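You operate a simulated robot arm through the tools that you are given. There is no shell and no other tool. Be economical: measure what you need, move in short steps, check, and stop when the job is done.

You run a simulated two-armed robot. Do the job below in one go: nothing can be reset, and whatever is moved stays where it is left.

Task
Hold the coiled dish still, roughen its rim patch, then slip it.
Fine: black brush, then the orange brush from the slip tray; both go back.

It is judged by the outcome, as a careful person would: the job done as asked, and still so three seconds after it is handed in. It fails if anything else is knocked over, pushed out of place, dropped, spilled or broken.

Robot
Two 6-joint arms with two-finger grippers on one trunk, on a base that drives. Base frame: it is fixed to the floor where the robot stands at the start and does not move with it; the origin is under the middle of the robot, x ahead of it, y to its left, z up; the surface under the hand at the start is at about z = 820. Units: mm, degrees, N and s.
The left shoulder is at the start at [30, 178, 1013], the right one opposite. With the tool pointing down near the work surface each hand reaches from about 480 to 840 mm from the robot's upright axis, wherever it stands, measured 20 degrees to its own side. Places, roughly: coiled dish [500, -100, 900]. Payload 2.54 kg a hand.
Tool frame (each hand has its own): the origin (TCP) lies between the finger pads and is the grasp point; the fingertips stand 30 mm ahead of it; z points along the fingers, y is the line along which they close. Largest opening 116 mm; the body of the gripper starts 95 mm behind the TCP.
Orientation is told as [roll, pitch, yaw] about the base's x, y, z axes, in that order, counted from this pose: with the fingers straight down and closing along the base's y, the tool's x points along the base's -x, its y along +y and its z along -z.

Tools
- The arms move only by the tool step_arm. It takes "left_moves", "right_moves" or both (then of equal length, played together; a hand with none holds still); each is a list of rows, each an object of numbers (a shift or turn left out is 0, a gripper value left out holds the last): "dx", "dy", "dz": the shift along the tool's x, y, z in units of 50 mm (1.0 is 50 mm); "wx", "wy", "wz": the turn, a rotation vector about the tool's x, y, z in units of 6 degrees (1.0 is 6 degrees). In form: [{"dx": .., "dy": .., "dz": .., "wx": .., "wy": .., "wz": ..}, ...]. A call has 1 to 20 rows; each row shifts and turns the commanded pose from where the row before left it, along the tool's axes as they then stand. "left_grip" and "right_grip" are, for a hand that has rows, the gripper command, from -1 (fully open) to 1 (shut), values between in proportion, set as the call begins (left out, the last holds). A call with a number of a shift or a turn outside -1 to 1 is refused whole. Rows are played at 5 a second. More than 50 mm and 8.6 degrees between two rows, or a gripper value outside its range, and nothing of the call is played. A pose out of reach is approached as far as the arm can. The call stops where the force on the tool passes 70 N (or 10 N more than at its start, if that is more) or the arm is blocked; 0.2 s more then pass. The fingers move at their own pace (about 153 mm/s each) and stop on an object; they squeeze with about 36 N. The grip force told is the motor's: it shows also when the fingers shut on nothing. Time passes only in rows, and 0.2 s behind the last, so rows that do not move let the fingers close. The reply holds the time, the measured pose of the TCP, the force on the tool along the base axes, the opening and the grip force, in the units named above and with some noise, with the torque about the TCP (base axes, N m) and any sound that the robot's microphone picked up, and new pictures: "views" is both (left out), scene, wrist or none (wrist: the cameras of the hands that moved).
- Cameras (640 x 400 px; columns grow to the right, rows downward): "scene" is now at [34.5, -6.9, 1737.6]; the picture's right is [-0.05, -1.00, 0.00], its down [-0.81, 0.04, -0.58] and it looks along [0.58, -0.03, -0.81] (base axes); focal length 277 px, centre (320, 200). "left" rides on the left gripper at [69, 15, -122] in its tool frame; the picture's right is [-0.21, 0.98, 0.00], its down [-0.83, -0.18, -0.53] and it looks along [-0.52, -0.11, 0.85] (tool axes); focal length 251 px, centre (320, 200). "right" rides on the right gripper at [69, -15, -122] in its tool frame; the picture's right is [0.21, 0.98, 0.00], its down [-0.83, 0.18, -0.53] and it looks along [-0.52, 0.11, 0.85] (tool axes); focal length 251 px, centre (320, 200). There is no depth. A picture from a camera that has moved, and an enlarged one, comes with that camera's place and axes in the base frame and with its lens. The place of the scene camera against the robot may be out by one fixed shift of up to 18 mm in any direction.
- raise_lower(by): slides the trunk up (or, below 0, down) by that many mm; the arms and the scene camera ride with it, the base frame stays. It gives what a move gives, with no picture.
- roll_base(legs): drives the robot by 1 to 6 legs, each [ahead, left, turn to the left] in mm, mm and degrees, along the robot's own axes; the way and the turn of a leg run together, so that a leg with both is an arc; at most 1500 mm and 180 degrees a leg. The arms and the cameras ride along, it lands a little off, and it stops where it bumps. It gives what a move gives, and a new picture of the scene camera.
- pan_tilt(pan, tilt): turns the head with the scene camera to pan (to the left, within 143 degrees either way) and tilt (down, from -29 to 69), counted from straight ahead of the robot. It gives what a move gives, and a new picture of the scene camera.
- zoom(camera, box): a new picture of the part [left, top, right, bottom] of that camera's present view, enlarged. It takes no simulated time.
- close_job(): hands the job in; it is judged then, once.

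Work in short steps. Places have to be worked out from the pictures, the camera data and where the tool is seen: move nearer, look again, correct. Check each grasp and each placing, and mend what went wrong. You have 120 turns and 260 pictures in all, those below and enlarged ones among them. Open the grippers and draw the arms clear of the work before you hand the job in, unless the task says otherwise; then end with one line.

The tools are called after ">>>" as name(argument=value, ...) on one line, values as JSON. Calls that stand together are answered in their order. step_arm: Moves the arms, as the interface text tells. Its arguments: {"type":"object","properties":{"left_moves":{"type":"array","items":{"type":"object","properties":{"dx":{"type":"number"},"dy":{"type":"number"},"dz":{"type":"number"},"wx":{"type":"number"},"wy":{"type":"number"},"wz":{"type":"number"}}}},"left_grip":{"type":"number"},"right_moves":{"type":"array","items":{"type":"object","properties":{"dx":{"type":"number"},"dy":{"type":"number"},"dz":{"type":"number"},"wx":{"type":"number"},"wy":{"type":"number"},"wz":{"type":"number"}}}},"right_grip":{"type":"number"},"views":{"type":"string","enum":["both","scene","wrist","none"]}},"required":[]} The other tools are called the same way: raise_lower (by) slides the trunk up or down; roll_base (legs) drives the base; pan_tilt (pan, tilt) turns the head that bears the scene camera; zoom (camera, box) takes an enlarged picture of a part of a camera's view; close_job () hands the job in.

At the start:

```text
time: 0.0
left_position: [459.0, 287.3, 1234.8]
left_ee_rot: [0.1, 0.0, -0.1]
left_contact_force: [-0.1, -0.7, 0.1]
left_torque: [-0.01, -0.03, 0.03]
left_opening: 116.0
left_gripper_force: 0.2
right_position: [456.3, -145.2, 1238.7]
right_ee_rot: [0.1, 0.0, 0.0]
right_contact_force: [0.3, 0.3, -0.1]
right_torque: [0.02, -0.04, 0.02]
right_opening: 115.7
right_gripper_force: 0.0
trunk travel left (down, up): [-225.0, 315.0]
robot x, y, heading: [0.3, -1.5, -0.0]
head pan, tilt: [-2.7, 54.5]
```

scene: 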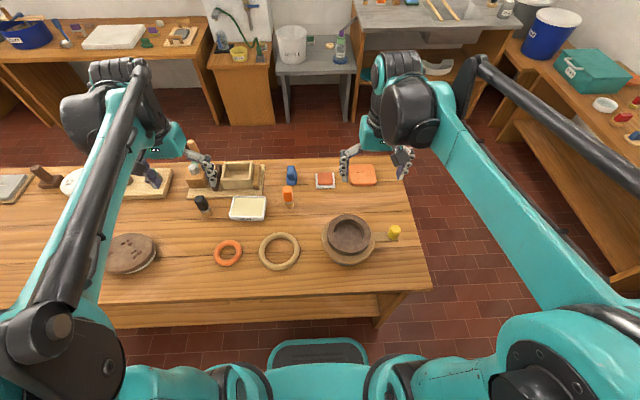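
right: 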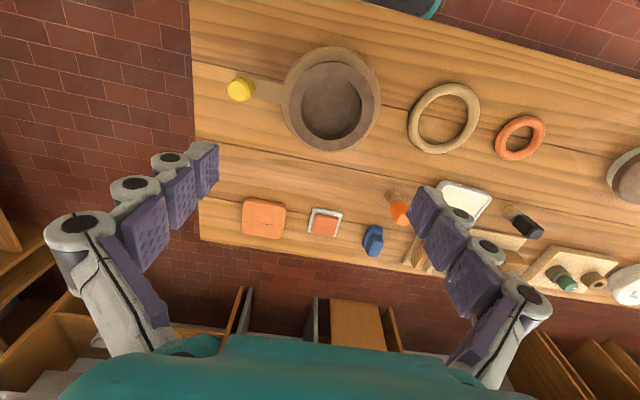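
left: 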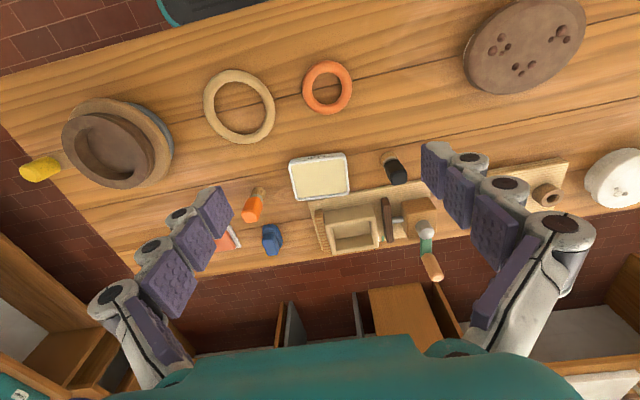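

The dish sits at the right on a banding wheel, with brushes near the tray. I'll enlarge the views to identify things.

>>> zoom(camera="scene", box=[170, 130, 430, 290])

>>> zoom(camera="right", box=[200, 30, 600, 280])

>>> zoom(camera="left", box=[220, 130, 480, 290])

```text
2.46 times, centred on (300, 210) of scene
camera zoom: at [34.5, -6.9, 1737.6], right [-0.05, -1.0, 0.0], down [-0.81, 0.04, -0.58], along [0.58, -0.03, -0.81], focal length 681 px, centre (369, 175)
```

zoom: 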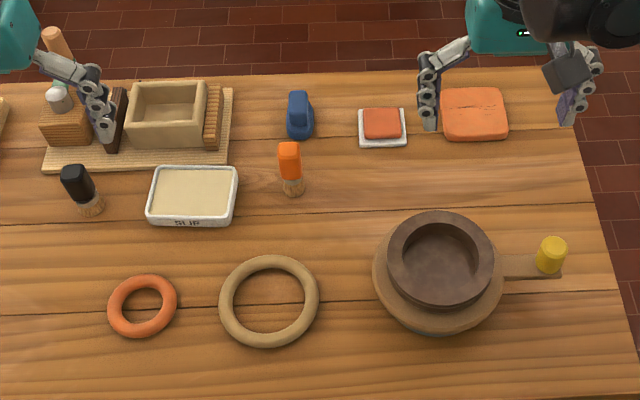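

```text
1.60 times, centred on (400, 155) of right
camera zoom: at [387.3, -158.7, 1361.1], right [-0.21, 0.98, 0.0], down [0.83, 0.18, 0.53], along [0.52, 0.11, -0.85], focal length 402 px, centre (192, 272)
```

zoom: 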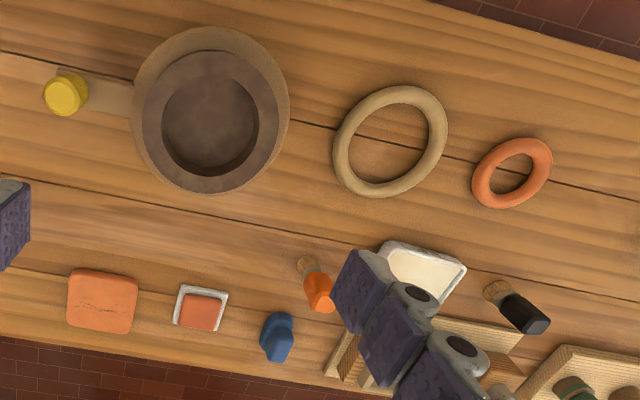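

```text
2.46 times, centred on (350, 210) of left
camera zoom: at [390.0, 302.4, 1357.0], right [0.21, 0.98, 0.0], down [0.83, -0.18, 0.53], along [0.52, -0.11, -0.84], focal length 619 px, centre (246, 175)
```

zoom: 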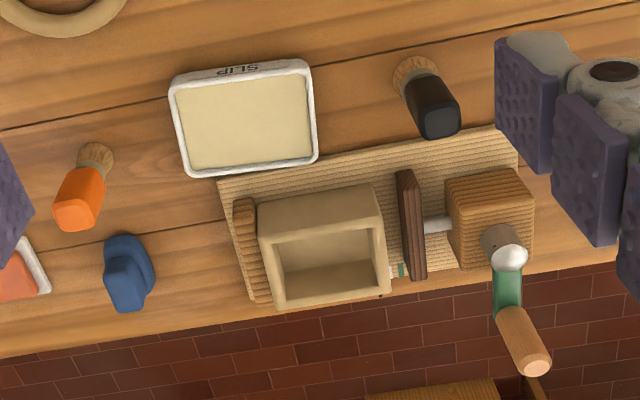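

I'll zoom tighter on the dish and each brush to find the rim patch and what's standing how.

>>> zoom(camera="scene", box=[310, 200, 410, 270])

>>> zoom(camera="right", box=[220, 40, 390, 155])

>>> zoom(camera="left", box=[0, 80, 190, 200])

>>> zoom(camera="scene", box=[180, 160, 310, 230])

```text
5.71 times, centred on (360, 235) of scene
camera zoom: at [34.5, -6.9, 1737.6], right [-0.05, -1.0, 0.0], down [-0.81, 0.04, -0.58], along [0.58, -0.03, -0.81], focal length 1581 px, centre (91, 0)
```

zoom: 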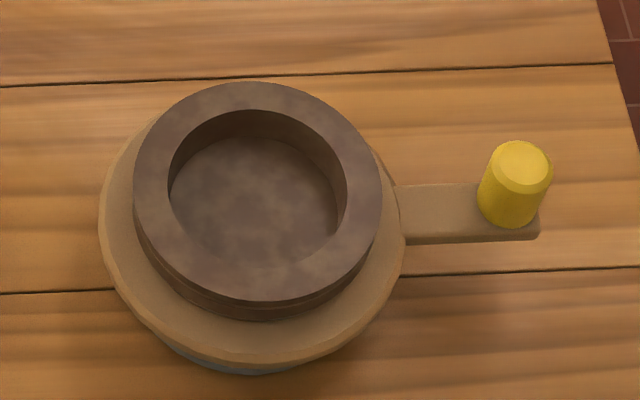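

```text
3.48 times, centred on (305, 98) of right
camera zoom: at [387.3, -158.7, 1361.1], right [-0.21, 0.98, 0.0], down [0.83, 0.18, 0.53], along [0.52, 0.11, -0.85], focal length 875 px, centre (372, 556)
```

zoom: 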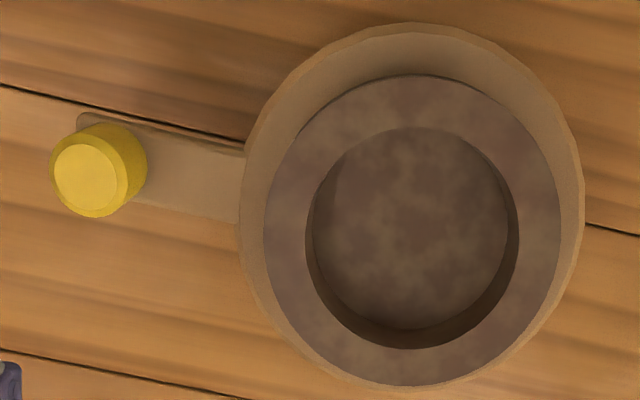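

```text
3.33 times, centred on (95, 140) of left
camera zoom: at [390.0, 302.4, 1357.0], right [0.21, 0.98, 0.0], down [0.83, -0.18, 0.53], along [0.52, -0.11, -0.84], focal length 838 px, centre (1070, 400)
```

zoom: 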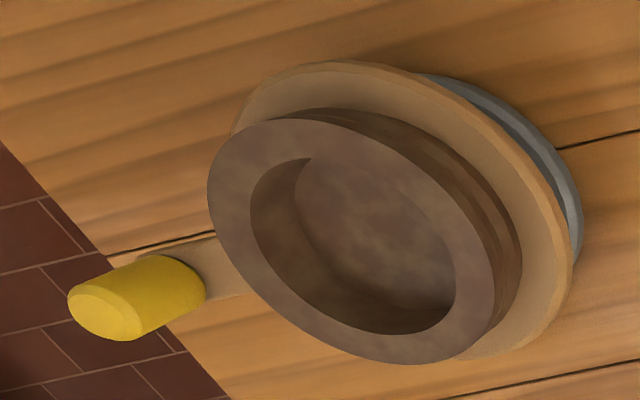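

```text
4.92 times, centred on (245, 195) of scene
camera zoom: at [34.5, -6.9, 1737.6], right [-0.05, -1.0, 0.0], down [-0.81, 0.04, -0.58], along [0.58, -0.03, -0.81], focal length 1362 px, centre (689, 225)
```

zoom: 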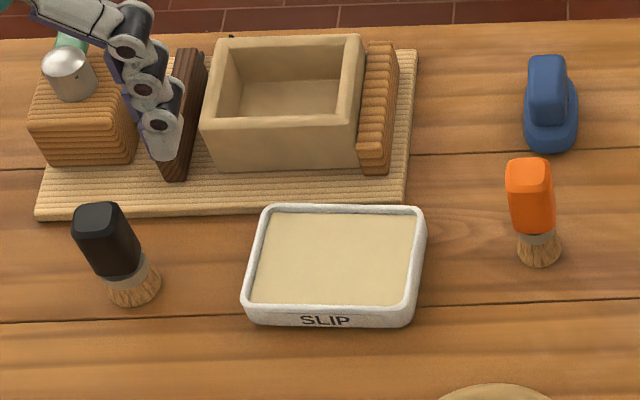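

No patch is evident from the near side. Rim centre triangulates to about (475, -121, 920), outer Ø≈143, wall≈20. I'll swing the right wrist camera round to the far-right side to look at the hidden side.

>>> step_arm(right_moves=[{"dx": -0.4, "dy": -0.2, "dz": 0.9, "wz": -1}, {"wz": -1}, {"wz": -1}, {"wz": -1}, {"wz": -1}, {"wz": -1}, {"wz": -1}, {"wz": -1}, {"wz": -1}, {"wz": -1}, {"wz": -1}, {"wz": -1}, {"wz": -1}, {"wz": -1}, {"wz": -1}, {"wz": -1}, {"wz": -1}, {"wz": -1}, {"wz": -1}, {"wz": -1}], views="wrist")

```text
refused: row 1 steps farther than a row can; nothing moved
```

Combined shift exceeded a row's length; I'll just drop the first row's size.

>>> step_arm(right_moves=[{"dx": -0.4, "dy": -0.2, "dz": 0.8}, {"wz": -1}, {"wz": -1}, {"wz": -1}, {"wz": -1}, {"wz": -1}, {"wz": -1}, {"wz": -1}, {"wz": -1}, {"wz": -1}, {"wz": -1}, {"wz": -1}, {"wz": -1}, {"wz": -1}, {"wz": -1}, {"wz": -1}, {"wz": -1}, {"wz": -1}, {"wz": -1}, {"wz": -1}], views="wrist")

```text
time: 4.2
left_position: [459.8, 288.0, 1235.7]
left_ee_rot: [0.0, -0.2, 0.0]
left_contact_force: [-0.1, 0.2, -0.4]
left_torque: [0.01, 0.03, -0.02]
left_opening: 116.1
left_gripper_force: 0.1
right_position: [475.9, -154.6, 1198.6]
right_ee_rot: [0.0, 0.1, 114.1]
right_contact_force: [0.2, 0.6, 0.2]
right_torque: [0.0, 0.01, -0.02]
right_opening: 116.0
right_gripper_force: 0.1
trunk travel left (down, up): [-225.0, 315.0]
robot x, y, heading: [1.4, 1.0, 0.1]
head pan, tilt: [-2.7, 54.5]
camera right: at [518.9, -209.8, 1321.5], right [-0.8, -0.59, 0.0], down [-0.5, 0.68, 0.53], along [-0.32, 0.43, -0.85], focal length 251 px, centre (320, 200)
```

right: 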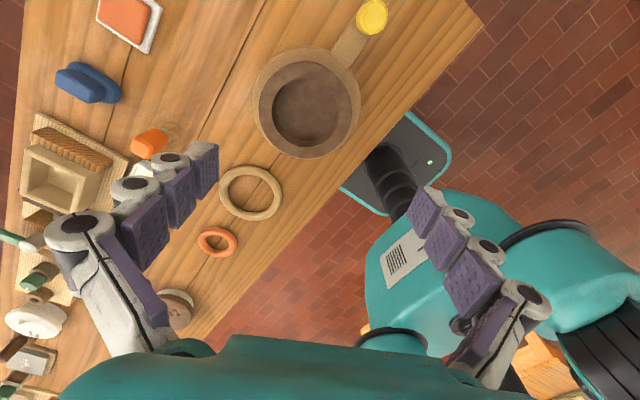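

Rotation works. Next shift outward and down for an oblique look at the far wall.

>>> step_arm(right_moves=[{"dx": 0.58, "dy": -0.37, "dz": 0.3}, {"dx": 0.58, "dy": -0.37, "dz": 0.3}, {"dx": 0.58, "dy": -0.37, "dz": 0.5, "wz": -1}, {"dx": 0.58, "dy": -0.37, "dz": 0.6, "wz": -1}], views="wrist")

>>> zoom(camera="right", box=[220, 20, 440, 160])

```text
time: 5.2
left_position: [460.1, 287.3, 1235.9]
left_ee_rot: [0.2, 0.0, 0.0]
left_contact_force: [-0.5, 0.0, -0.6]
left_torque: [0.03, 0.03, 0.01]
left_opening: 116.2
left_gripper_force: 0.0
right_position: [592.2, -226.9, 1110.2]
right_ee_rot: [0.1, -0.1, 126.0]
right_contact_force: [0.6, -0.6, 0.5]
right_torque: [0.03, 0.01, -0.02]
right_opening: 115.8
right_gripper_force: 0.2
trunk travel left (down, up): [-225.0, 315.0]
robot x, y, heading: [-3.8, -0.8, -0.2]
head pan, tilt: [-2.7, 54.5]
camera right: at [645.2, -272.5, 1233.2], right [-0.66, -0.75, 0.0], down [-0.63, 0.56, 0.54], along [-0.4, 0.35, -0.84], focal length 251 px, centre (320, 200)
```

right: 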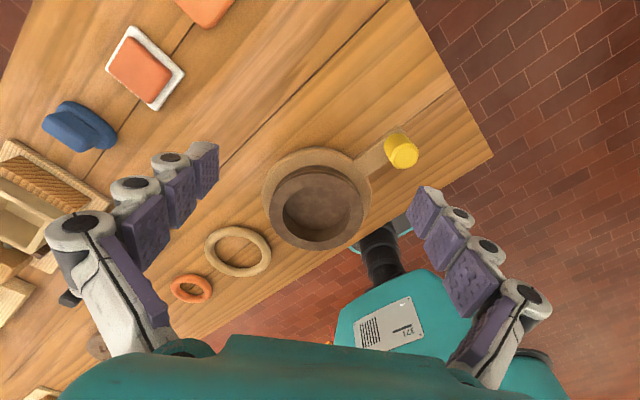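

```text
2.86 times, centred on (330, 90) of right
camera zoom: at [645.2, -272.5, 1233.2], right [-0.66, -0.75, 0.0], down [-0.63, 0.56, 0.54], along [-0.4, 0.35, -0.84], focal length 718 px, centre (291, 514)
```

zoom: 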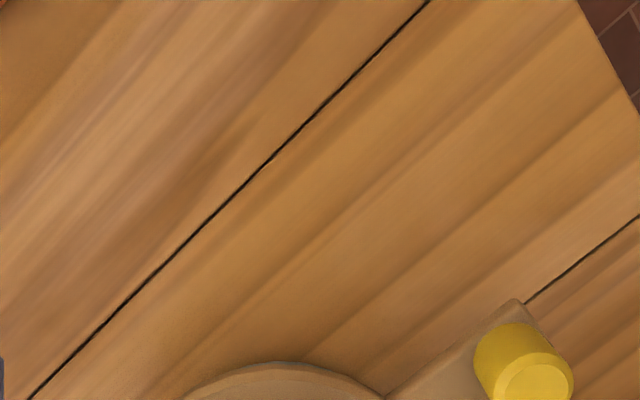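

>>> zoom(camera="right", box=[240, 120, 440, 260])

```text
2.86 times, centred on (340, 190) of right
camera zoom: at [645.2, -272.5, 1233.2], right [-0.66, -0.75, 0.0], down [-0.63, 0.56, 0.54], along [-0.4, 0.35, -0.84], focal length 718 px, centre (263, 229)
```

zoom: 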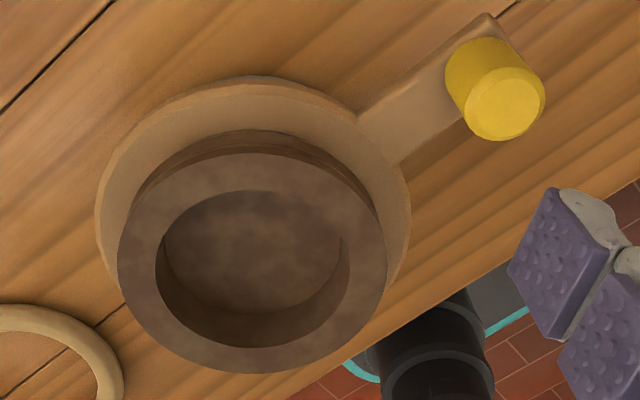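

>>> zoom(camera="right", box=[265, 140, 370, 206])

>>> zoom(camera="right", box=[265, 190, 370, 256])

>>> zoom(camera="left", box=[55, 95, 180, 190])

>>> zoom(camera="scene", box=[320, 208, 380, 246])

>>> zoom(camera="scene", box=[320, 232, 380, 270])

```text
6.06 times, centred on (318, 173) of right
camera zoom: at [645.2, -272.5, 1233.2], right [-0.66, -0.75, 0.0], down [-0.63, 0.56, 0.54], along [-0.4, 0.35, -0.84], focal length 1524 px, centre (335, 364)
```

zoom: 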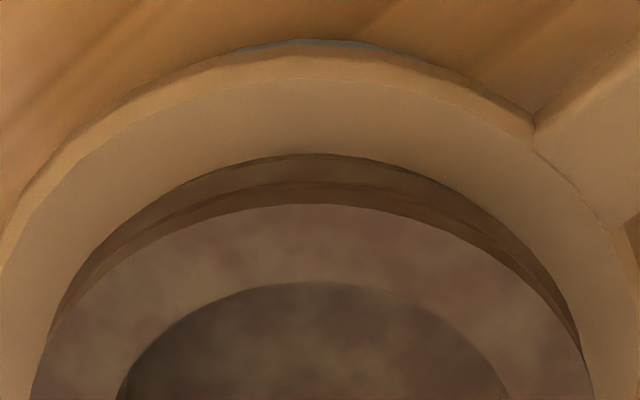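

```text
6.06 times, centred on (318, 223) of right
camera zoom: at [645.2, -272.5, 1233.2], right [-0.66, -0.75, 0.0], down [-0.63, 0.56, 0.54], along [-0.4, 0.35, -0.84], focal length 1524 px, centre (335, 61)
```

zoom: 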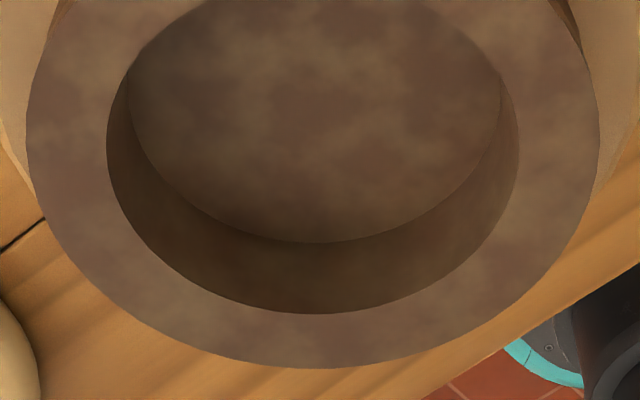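

```text
4.21 times, centred on (118, 142) of left
camera zoom: at [392.0, 301.8, 1356.5], right [0.21, 0.98, 0.0], down [0.83, -0.18, 0.53], along [0.52, -0.11, -0.85], focal length 1059 px, centre (1173, 442)
```

zoom: 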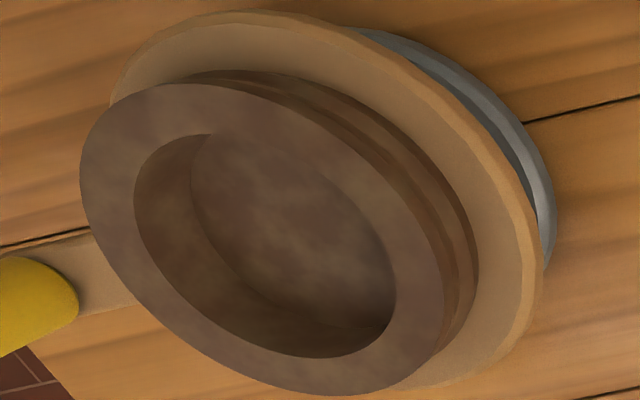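

```text
10.53 times, centred on (350, 227) of scene
camera zoom: at [37.0, -7.7, 1737.5], right [-0.05, -1.0, 0.0], down [-0.81, 0.04, -0.58], along [0.58, -0.03, -0.82], focal length 2913 px, centre (4, -84)
```

zoom: 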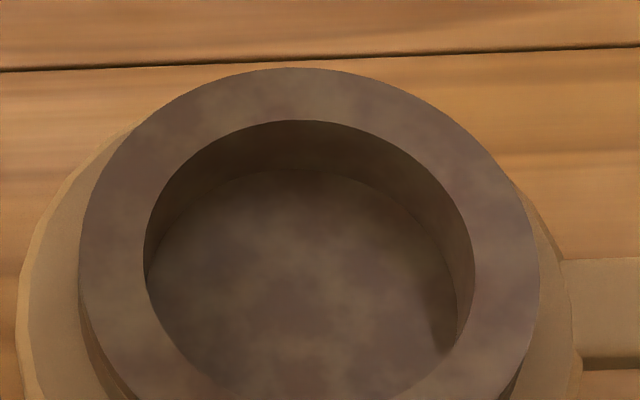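

```text
10.53 times, centred on (350, 251) of scene
camera zoom: at [37.0, -7.7, 1737.5], right [-0.05, -1.0, 0.0], down [-0.81, 0.04, -0.58], along [0.58, -0.03, -0.82], focal length 2913 px, centre (4, -337)
```

zoom: 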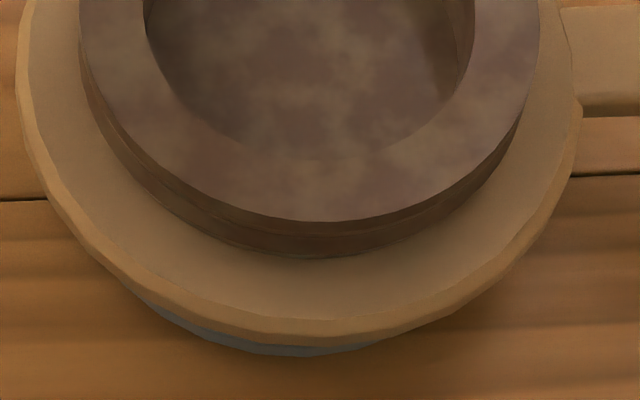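

No distinct marking on the rim so far. The wheel's yellow knob (top ≈ (480, -272, 936)) is the clean way to hold the dish still without squeezing raw clay. I'll bring the right hand above it, yaw 90.

>>> step_arm(right_moves=[{"dx": -0.2, "dy": 0.78}, {"dx": -0.2, "dy": 0.78}, {"dx": -0.19, "dy": 0.78}, {"wz": 1, "dz": 0.3}, {"wz": 1, "dz": 0.3}, {"wz": 1, "dz": 0.3}, {"wz": 1, "dz": 0.3}, {"wz": 1, "dz": 0.3}, {"wz": 1, "dz": 0.3}], views="wrist")

>>> zoom(camera="right", box=[160, 60, 480, 260])

```text
time: 7.2
left_position: [459.6, 287.9, 1235.0]
left_ee_rot: [0.1, -0.2, 0.0]
left_contact_force: [0.2, 0.2, 0.1]
left_torque: [-0.03, -0.01, 0.0]
left_opening: 115.9
left_gripper_force: 0.0
right_position: [483.9, -272.8, 1023.1]
right_ee_rot: [0.0, -0.1, 89.8]
right_contact_force: [-0.1, 0.1, 0.7]
right_torque: [0.0, -0.01, 0.0]
right_opening: 116.1
right_gripper_force: 0.1
trunk travel left (down, up): [-225.0, 315.0]
robot x, y, heading: [-0.2, 0.4, 0.1]
head pan, tilt: [-2.7, 54.5]
camera right: at [497.5, -340.7, 1146.4], right [-0.98, -0.21, 0.0], down [-0.18, 0.83, 0.53], along [-0.11, 0.52, -0.85], focal length 251 px, centre (320, 200)
```

right: 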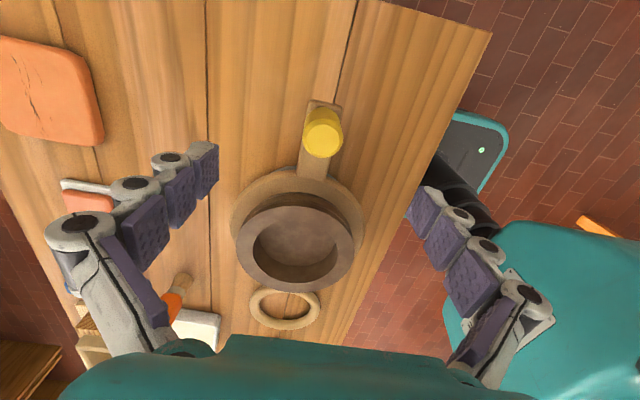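

```text
2.00 times, centred on (320, 160) of right
camera zoom: at [497.5, -340.7, 1146.4], right [-0.98, -0.21, 0.0], down [-0.18, 0.83, 0.53], along [-0.11, 0.52, -0.85], focal length 503 px, centre (320, 280)
```

zoom: 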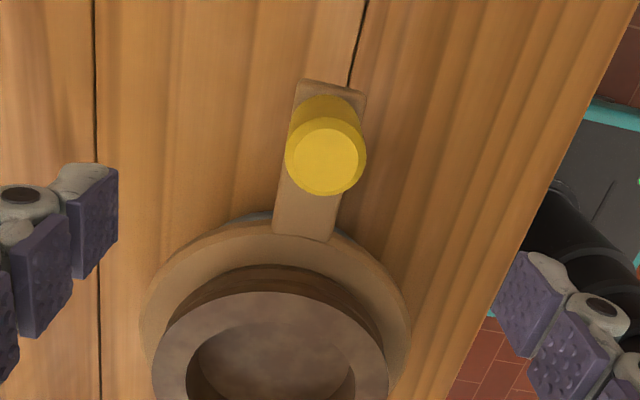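

Knob axis at about (480, -275), between ~z 875 and 936. Lowering straddling it, then checking before closing.

>>> step_arm(right_moves=[{"dx": 0.05, "dy": 0.08, "dz": 0.4}, {"dz": 0.8}, {"dz": 0.74}], views="wrist")

>>> zoom(camera="right", box=[160, 60, 480, 260])

```text
time: 8.0
left_position: [460.4, 287.4, 1235.3]
left_ee_rot: [0.1, -0.1, -0.1]
left_contact_force: [0.1, -0.2, 0.9]
left_torque: [0.02, 0.02, -0.01]
left_opening: 115.9
left_gripper_force: 0.1
right_position: [479.1, -274.4, 925.6]
right_ee_rot: [0.0, 0.0, 90.1]
right_contact_force: [-0.8, 0.4, 0.0]
right_torque: [-0.03, 0.0, 0.01]
right_opening: 116.0
right_gripper_force: 0.0
trunk travel left (down, up): [-225.0, 315.0]
robot x, y, heading: [-2.0, -0.1, 0.2]
head pan, tilt: [-2.7, 54.5]
camera right: at [493.9, -344.5, 1048.2], right [-0.98, -0.21, 0.0], down [-0.18, 0.83, 0.53], along [-0.11, 0.52, -0.85], focal length 251 px, centre (320, 200)
```

right: 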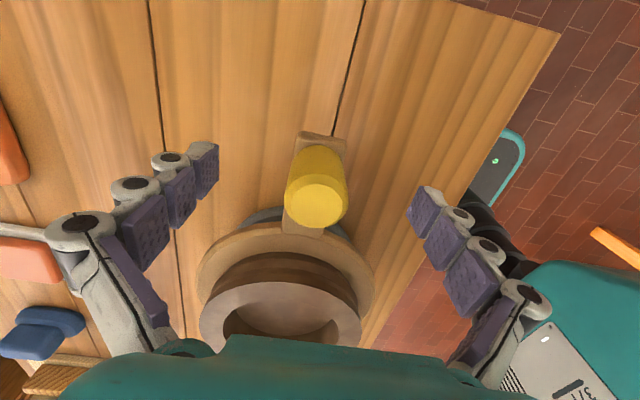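

```text
2.00 times, centred on (320, 160) of right
camera zoom: at [493.9, -344.5, 1048.2], right [-0.98, -0.21, 0.0], down [-0.18, 0.83, 0.53], along [-0.11, 0.52, -0.85], focal length 503 px, centre (320, 280)
```

zoom: 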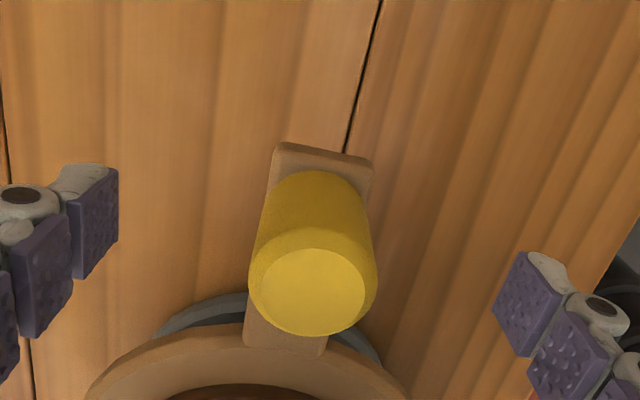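

Knob is centred between the fingers. Closing to hold the wheel.

>>> step_arm(right_moves=[{}, {}, {}, {}], right_grip=1, views="both")

>>> zoom(camera="scene", box=[310, 180, 430, 270])

```text
time: 9.0
left_position: [458.8, 288.0, 1236.0]
left_ee_rot: [0.1, -0.1, 0.0]
left_contact_force: [1.3, 0.0, 0.3]
left_torque: [0.03, 0.02, 0.0]
left_opening: 116.2
left_gripper_force: 0.0
right_position: [479.2, -276.2, 927.0]
right_ee_rot: [0.0, 0.0, 90.0]
right_contact_force: [-1.0, -0.7, -1.1]
right_torque: [-0.03, -0.07, -0.09]
right_opening: 35.1
right_gripper_force: 45.6
trunk travel left (down, up): [-225.0, 315.0]
robot x, y, heading: [-2.0, 3.5, 0.1]
head pan, tilt: [-2.7, 54.5]
camera scene: at [34.7, -7.0, 1737.5], right [-0.05, -1.0, 0.0], down [-0.81, 0.04, -0.58], along [0.58, -0.03, -0.81], focal length 277 px, centre (320, 200)
camera right: at [493.4, -344.1, 1048.9], right [-0.98, -0.21, 0.0], down [-0.18, 0.83, 0.53], along [-0.11, 0.52, -0.85], focal length 251 px, centre (320, 200)
```

scene: 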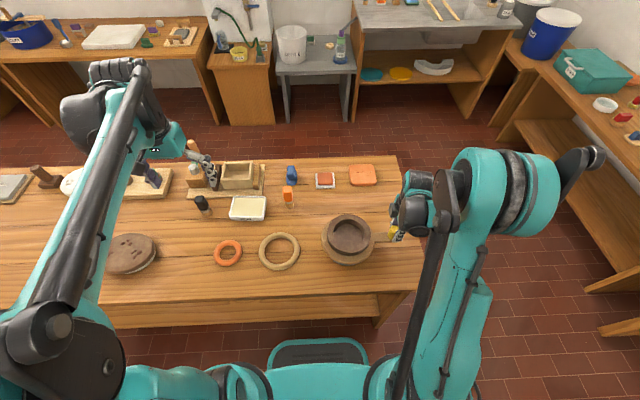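
right: 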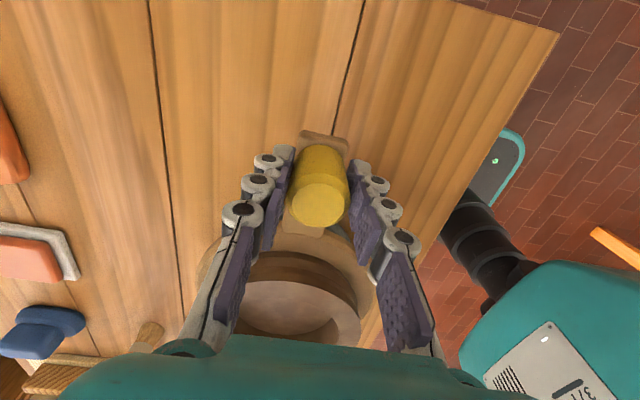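

```text
4.44 times, centred on (370, 225) of scene
camera zoom: at [34.7, -7.0, 1737.5], right [-0.05, -1.0, 0.0], down [-0.81, 0.04, -0.58], along [0.58, -0.03, -0.81], focal length 1230 px, centre (98, 89)
```

zoom: 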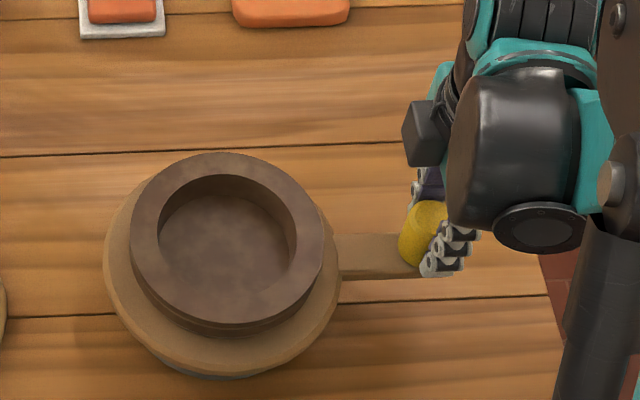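

Knob held firmly (35 mm), wheel hasn't moved. Black brush stands at about (647, 408); moving the left hand above it for a closer look.

>>> step_arm(left_moves=[{"dx": -0.75, "dy": 0.48}, {"dx": -0.75, "dy": 0.48}, {"dx": -0.75, "dy": 0.48}, {"dx": -0.75, "dy": 0.48}, {"dx": -0.76, "dy": 0.48}, {"dz": 0.9}, {"dz": 0.9}, {"dz": 0.9}, {"dz": 0.9}], left_grip=-1, views="wrist")

>>> zoom(camera="left", box=[160, 60, 480, 260])

```text
time: 11.0
left_position: [645.6, 406.2, 1057.2]
left_ee_rot: [0.1, -0.1, 0.0]
left_contact_force: [-0.2, 0.1, 0.3]
left_torque: [0.01, -0.04, -0.04]
left_opening: 116.0
left_gripper_force: 0.0
right_position: [477.2, -275.9, 927.1]
right_ee_rot: [0.0, 0.0, 90.0]
right_contact_force: [2.9, 0.5, -1.2]
right_torque: [-0.7, 0.17, -0.42]
right_opening: 34.9
right_gripper_force: 45.3
trunk travel left (down, up): [-225.0, 315.0]
robot x, y, heading: [1.2, 1.1, 0.2]
head pan, tilt: [-2.7, 54.5]
camera left: at [576.8, 420.9, 1179.3], right [0.21, 0.98, 0.0], down [0.83, -0.18, 0.53], along [0.52, -0.11, -0.84], focal length 251 px, centre (320, 200)
```

left: 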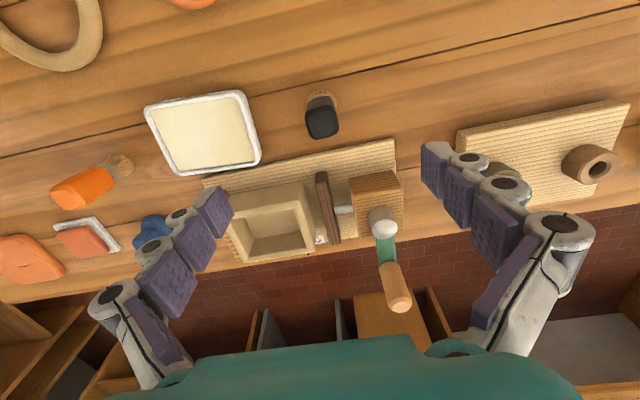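

```text
2.00 times, centred on (320, 160) of left
camera zoom: at [576.8, 420.9, 1179.3], right [0.21, 0.98, 0.0], down [0.83, -0.18, 0.53], along [0.52, -0.11, -0.84], focal length 503 px, centre (320, 280)
```

zoom: 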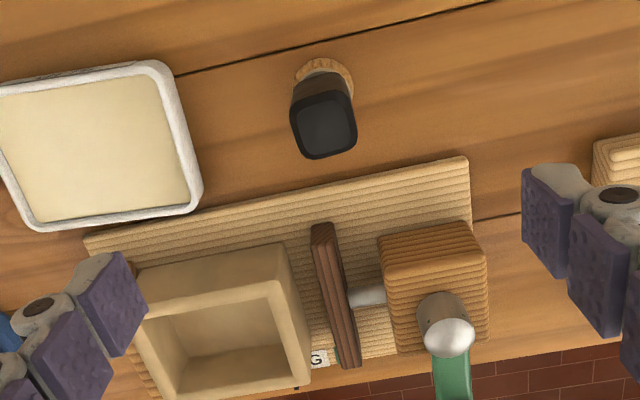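

Brush axis ≈ (644, 411), top ≈ 925, handle square to the axes. Descending to TCP z≈895.

>>> step_arm(left_moves=[{"dx": 0.03, "dy": 0.1, "dz": 0.8}, {"dz": 0.8}, {"dz": 0.8}, {"dz": 0.84}], left_grip=-0.4, views="wrist")

>>> zoom(camera="left", box=[160, 80, 480, 280])

```text
time: 12.0
left_position: [645.6, 413.6, 893.2]
left_ee_rot: [0.1, -0.1, 0.0]
left_contact_force: [0.0, 0.3, -0.4]
left_torque: [0.04, 0.01, -0.02]
left_opening: 81.3
left_gripper_force: 0.0
right_position: [479.5, -276.4, 926.6]
right_ee_rot: [-0.1, 0.0, 90.0]
right_contact_force: [1.4, 1.2, -0.3]
right_torque: [-0.77, 0.43, -0.15]
right_opening: 34.9
right_gripper_force: 45.1
trunk travel left (down, up): [-225.0, 315.0]
robot x, y, heading: [1.5, -1.0, -0.1]
head pan, tilt: [-2.7, 54.5]
camera left: at [576.6, 427.8, 1014.8], right [0.21, 0.98, 0.0], down [0.83, -0.18, 0.53], along [0.52, -0.11, -0.84], focal length 251 px, centre (320, 200)
```

left: 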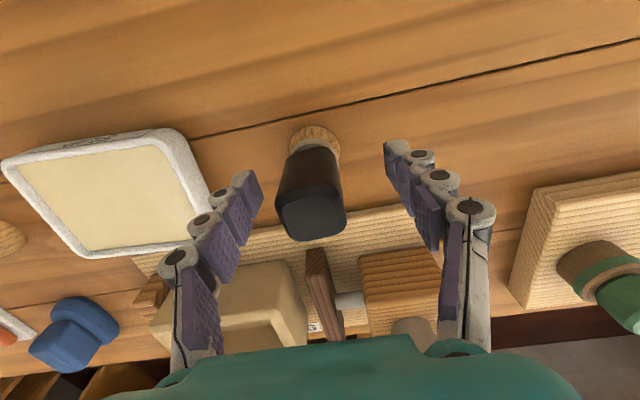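

```text
2.00 times, centred on (320, 180) of left
camera zoom: at [576.6, 427.8, 1014.8], right [0.21, 0.98, 0.0], down [0.83, -0.18, 0.53], along [0.52, -0.11, -0.84], focal length 503 px, centre (320, 240)
```

zoom: 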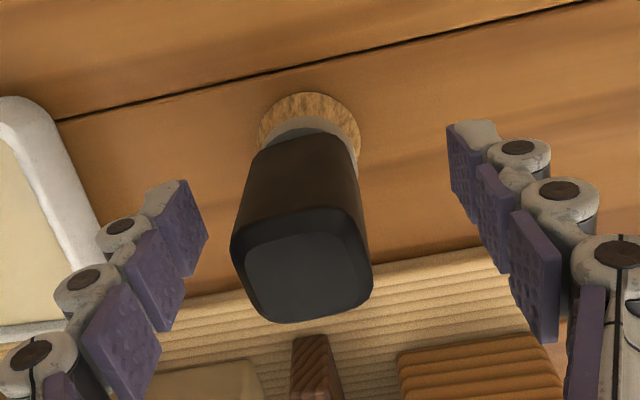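

Brush axis at (643, 410); nudging 3 mm and closing.

>>> step_arm(left_moves=[{"dx": 0.05, "dy": -0.06}], views="none")

>>> step_arm(left_moves=[{}, {}, {}], left_grip=1, views="wrist")

```text
time: 12.4
left_position: [643.7, 411.5, 893.2]
left_ee_rot: [0.1, -0.2, 0.1]
left_contact_force: [-0.6, 0.1, -0.4]
left_torque: [0.02, -0.02, -0.01]
left_opening: 81.1
left_gripper_force: 0.2
right_position: [479.1, -276.0, 927.4]
right_ee_rot: [0.1, 0.0, 90.0]
right_contact_force: [-0.5, -1.2, -1.0]
right_torque: [-0.38, 0.11, 0.06]
right_opening: 34.8
right_gripper_force: 45.1
trunk travel left (down, up): [-225.0, 315.0]
robot x, y, heading: [-0.1, -1.1, -0.1]
head pan, tilt: [-2.7, 54.5]
```

```text
time: 13.2
left_position: [642.7, 410.1, 893.7]
left_ee_rot: [0.0, -0.1, -0.1]
left_contact_force: [-0.5, 0.1, 1.5]
left_torque: [0.02, 0.01, 0.02]
left_opening: 32.8
left_gripper_force: 35.6
right_position: [479.4, -275.2, 926.4]
right_ee_rot: [0.0, 0.1, 90.0]
right_contact_force: [-0.3, -0.5, -2.5]
right_torque: [-0.17, -0.02, 0.01]
right_opening: 34.9
right_gripper_force: 44.9
trunk travel left (down, up): [-225.0, 315.0]
robot x, y, heading: [2.5, 0.8, 0.2]
head pan, tilt: [-2.7, 54.5]
camera left: at [574.4, 424.7, 1015.3], right [0.21, 0.98, 0.0], down [0.83, -0.18, 0.53], along [0.52, -0.11, -0.84], focal length 251 px, centre (320, 200)
```

left: 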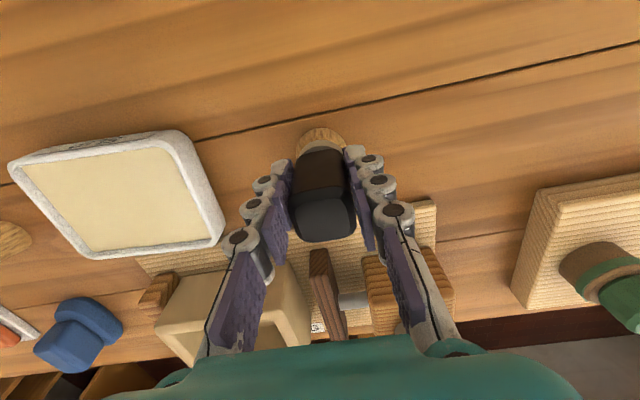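

Grasped (33 mm). Lifting and carrying toward the dish at safe height.

>>> step_arm(left_moves=[{"dz": -0.8}, {"dz": -0.8}, {"dz": -0.8}, {"dz": -0.8}, {"dx": 0.33, "dy": -0.9}, {"dx": 0.33, "dy": -0.9}, {"dx": 0.33, "dy": -0.9}, {"dx": 0.33, "dy": -0.9}, {"dx": 0.33, "dy": -0.9}, {"dx": 0.33, "dy": -0.9}, {"dx": 0.33, "dy": -0.9}, {"dx": 0.33, "dy": -0.9}, {"dx": 0.33, "dy": -0.9}, {"dx": 0.33, "dy": -0.9}], views="both")

>>> zoom(camera="left", box=[120, 0, 440, 200])

```text
time: 16.2
left_position: [479.0, -40.3, 1054.2]
left_ee_rot: [0.0, -0.1, 0.0]
left_contact_force: [0.2, -0.2, -0.6]
left_torque: [0.0, 0.01, 0.0]
left_opening: 32.7
left_gripper_force: 36.1
right_position: [479.6, -275.8, 926.0]
right_ee_rot: [0.0, -0.1, 90.0]
right_contact_force: [-1.0, -3.7, 0.3]
right_torque: [1.11, -0.25, 0.2]
right_opening: 34.9
right_gripper_force: 45.3
trunk travel left (down, up): [-225.0, 315.0]
robot x, y, heading: [1.0, 2.3, 0.2]
head pan, tilt: [-2.7, 54.5]
camera scene: at [34.4, -7.6, 1737.6], right [-0.05, -1.0, 0.0], down [-0.81, 0.04, -0.58], along [0.58, -0.03, -0.81], focal length 277 px, centre (320, 200)
camera left: at [409.5, -26.4, 1174.9], right [0.21, 0.98, 0.0], down [0.83, -0.18, 0.53], along [0.52, -0.11, -0.84], focal length 251 px, centre (320, 200)
```

scene: 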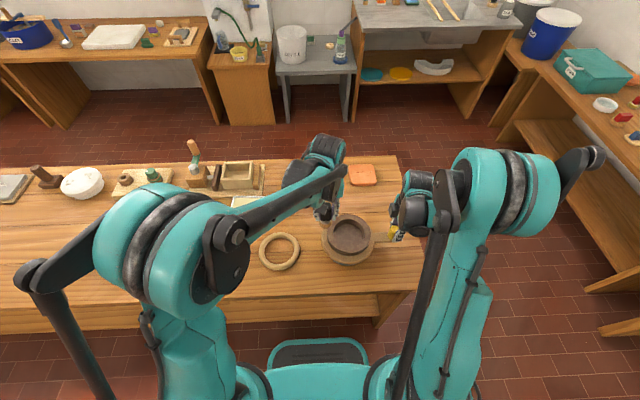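
left: 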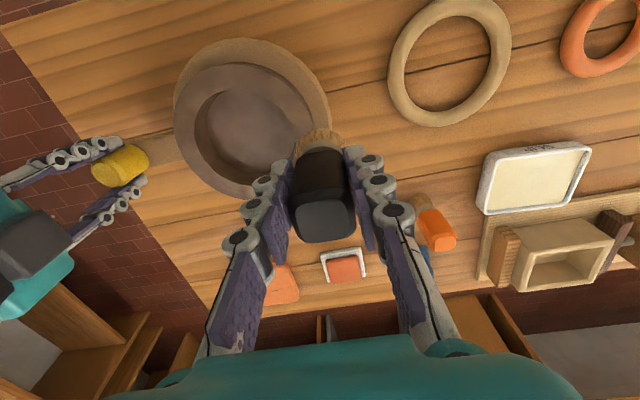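

```text
2.00 times, centred on (280, 100) of left
camera zoom: at [409.5, -26.4, 1174.9], right [0.21, 0.98, 0.0], down [0.83, -0.18, 0.53], along [0.52, -0.11, -0.84], focal length 503 px, centre (400, 400)
```

zoom: 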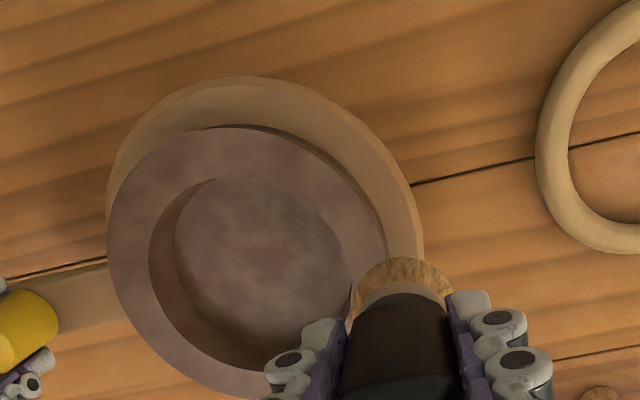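

Rim centre now measured ≈ (471, -119), mid-rim radius ≈ 61. I go above the left side of the rim (471, -58), and lower toward contact (expected TCP z≈993).

>>> step_arm(left_moves=[{"dx": 0.14, "dy": -0.36}, {"dz": 0.5}, {"dz": 0.5}], views="wrist")

>>> zoom(camera="right", box=[160, 200, 400, 350])

>>> zoom(camera="left", box=[120, 40, 440, 240])

```text
time: 17.0
left_position: [473.6, -57.3, 1004.8]
left_ee_rot: [0.1, -0.1, 0.0]
left_contact_force: [0.9, -0.5, -1.2]
left_torque: [0.01, 0.02, -0.01]
left_opening: 32.7
left_gripper_force: 36.0
right_position: [479.2, -276.8, 926.4]
right_ee_rot: [0.1, 0.1, 90.1]
right_contact_force: [-0.3, 0.5, -2.3]
right_torque: [0.07, 0.09, 0.03]
right_opening: 35.2
right_gripper_force: 44.3
trunk travel left (down, up): [-225.0, 315.0]
robot x, y, heading: [-0.4, 0.6, 0.1]
head pan, tilt: [-2.7, 54.5]
camera left: at [404.0, -43.1, 1126.3], right [0.21, 0.98, 0.0], down [0.83, -0.18, 0.53], along [0.52, -0.11, -0.84], focal length 251 px, centre (320, 200)
```

left: 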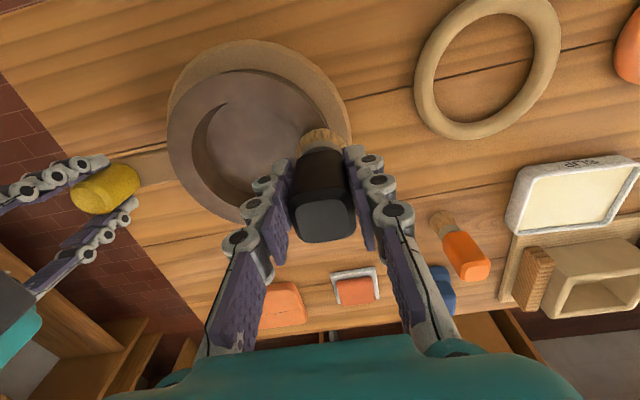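

```text
2.67 times, centred on (280, 275) of right
camera zoom: at [493.4, -344.1, 1049.0], right [-0.98, -0.21, 0.0], down [-0.18, 0.83, 0.53], along [-0.11, 0.52, -0.85], focal length 670 px, centre (427, 0)
```

zoom: 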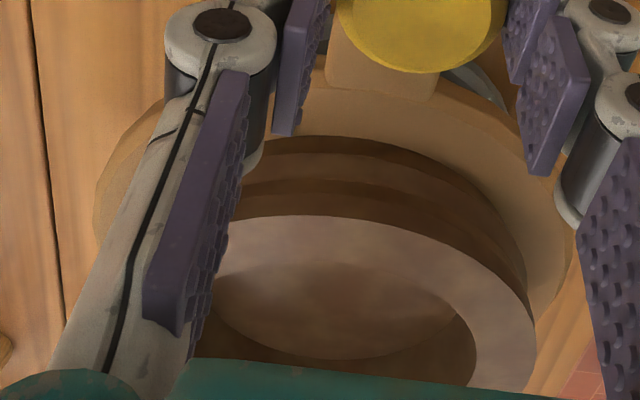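

```text
2.00 times, centred on (280, 140) of left
camera zoom: at [404.0, -43.1, 1126.3], right [0.21, 0.98, 0.0], down [0.83, -0.18, 0.53], along [0.52, -0.11, -0.84], focal length 503 px, centre (400, 320)
```

zoom: 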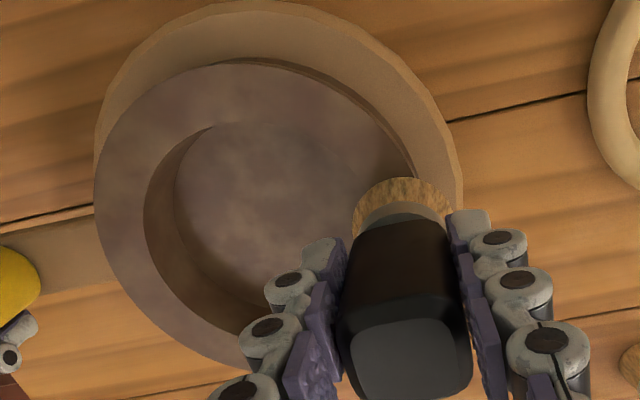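

Brush is over the left rim. Descending in small steps to feel the contact.

>>> step_arm(left_moves=[{"dz": 0.1}, {"dz": 0.08}, {}], views="none")

>>> step_arm(left_moves=[{"dz": 0.04}, {}], views="none")

>>> step_arm(left_moves=[{"dz": 0.04}, {}], views="none")

```text
time: 17.8
left_position: [472.6, -58.3, 994.8]
left_ee_rot: [0.1, -0.1, 0.0]
left_contact_force: [1.2, 0.5, 6.2]
left_torque: [-0.05, -0.07, 0.05]
left_opening: 32.7
left_gripper_force: 36.5
right_position: [478.5, -276.6, 926.8]
right_ee_rot: [0.0, 0.1, 90.1]
right_contact_force: [0.4, 1.6, -5.7]
right_torque: [-0.03, -0.02, 0.09]
right_opening: 35.2
right_gripper_force: 45.5
trunk travel left (down, up): [-225.0, 315.0]
robot x, y, heading: [2.4, -1.9, 0.0]
head pan, tilt: [-2.7, 54.5]
```

```text
time: 18.4
left_position: [471.5, -56.8, 992.7]
left_ee_rot: [0.1, 0.0, 0.1]
left_contact_force: [1.6, 3.4, 27.6]
left_torque: [0.07, -0.23, 0.03]
left_opening: 32.6
left_gripper_force: 35.9
right_position: [478.2, -276.2, 925.8]
right_ee_rot: [0.1, 0.0, 90.0]
right_contact_force: [1.6, 0.3, -19.1]
right_torque: [-0.03, -0.12, 0.0]
right_opening: 34.7
right_gripper_force: 45.1
trunk travel left (down, up): [-225.0, 315.0]
robot x, y, heading: [0.6, 3.9, 0.1]
head pan, tilt: [-2.7, 54.5]
```

```text
time: 19.0
left_position: [472.4, -57.6, 990.2]
left_ee_rot: [0.1, -0.2, 0.0]
left_contact_force: [1.3, 1.9, 27.5]
left_torque: [-0.04, -0.13, 0.0]
left_opening: 32.9
left_gripper_force: 36.4
right_position: [477.9, -275.5, 926.6]
right_ee_rot: [-0.1, 0.0, 90.1]
right_contact_force: [1.2, 1.0, -18.4]
right_torque: [-0.23, -0.04, -0.14]
right_opening: 34.8
right_gripper_force: 44.8
trunk travel left (down, up): [-225.0, 315.0]
robot x, y, heading: [-1.5, -1.2, 0.0]
head pan, tilt: [-2.7, 54.5]
```

Contact begins near z=995; 27 N is too heavy. Backing off to a light press.

>>> step_arm(left_moves=[{"dz": -0.06}, {}], views="wrist")

>>> zoom(camera="left", box=[240, 100, 400, 200])

```text
time: 19.6
left_position: [471.1, -57.4, 992.4]
left_ee_rot: [0.2, -0.1, 0.1]
left_contact_force: [-0.6, -0.6, -0.2]
left_torque: [0.03, 0.02, 0.0]
left_opening: 32.8
left_gripper_force: 36.0
right_position: [479.2, -276.3, 926.1]
right_ee_rot: [0.0, 0.0, 90.0]
right_contact_force: [-0.4, 1.0, -1.5]
right_torque: [0.21, 0.04, 0.02]
right_opening: 35.0
right_gripper_force: 45.2
trunk travel left (down, up): [-225.0, 315.0]
robot x, y, heading: [0.8, -2.9, -0.3]
head pan, tilt: [-2.7, 54.5]
camera left: at [402.0, -43.1, 1114.1], right [0.21, 0.98, 0.0], down [0.83, -0.18, 0.53], along [0.52, -0.11, -0.85], focal length 251 px, centre (320, 200)
```

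left: 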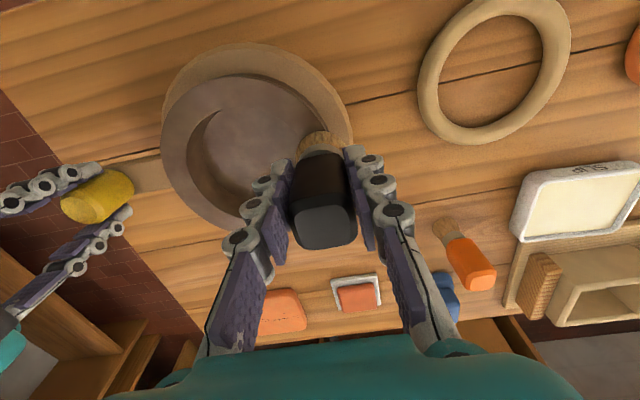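

```text
4.00 times, centred on (320, 150) of left
camera zoom: at [402.0, -43.1, 1114.1], right [0.21, 0.98, 0.0], down [0.83, -0.18, 0.53], along [0.52, -0.11, -0.85], focal length 1006 px, centre (320, 400)
```

zoom: 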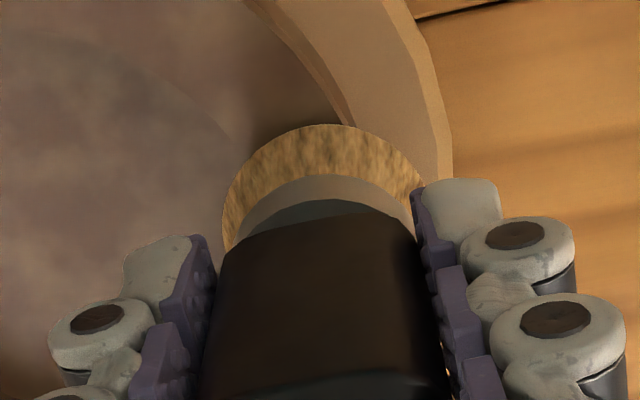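

The brush slid ~3 mm up in the grip; contact is now a bit lower. Lowering by 1 mm steps.

>>> step_arm(left_moves=[{"dz": 0.02}, {}], views="none")

>>> step_arm(left_moves=[{"dz": 0.02}, {}], views="none")

```text
time: 20.2
left_position: [471.3, -57.5, 992.4]
left_ee_rot: [0.1, -0.1, 0.0]
left_contact_force: [-0.8, 0.5, -1.0]
left_torque: [-0.02, -0.01, 0.0]
left_opening: 32.7
left_gripper_force: 36.3
right_position: [478.0, -276.3, 927.8]
right_ee_rot: [0.0, 0.1, 90.1]
right_contact_force: [-0.2, 1.2, 0.4]
right_torque: [0.14, 0.09, 0.05]
right_opening: 35.0
right_gripper_force: 44.7
trunk travel left (down, up): [-225.0, 315.0]
robot x, y, heading: [1.3, -0.1, -0.2]
head pan, tilt: [-2.7, 54.5]
```

```text
time: 20.8
left_position: [471.8, -56.6, 990.9]
left_ee_rot: [0.1, -0.1, 0.0]
left_contact_force: [0.0, 0.7, 1.5]
left_torque: [0.03, 0.02, 0.01]
left_opening: 32.6
left_gripper_force: 36.0
right_position: [477.7, -276.0, 927.0]
right_ee_rot: [0.0, 0.0, 90.1]
right_contact_force: [-1.0, 1.2, -0.7]
right_torque: [-0.08, -0.01, 0.04]
right_opening: 35.0
right_gripper_force: 44.8
trunk travel left (down, up): [-225.0, 315.0]
robot x, y, heading: [-1.0, -0.2, 0.0]
head pan, tilt: [-2.7, 54.5]
```

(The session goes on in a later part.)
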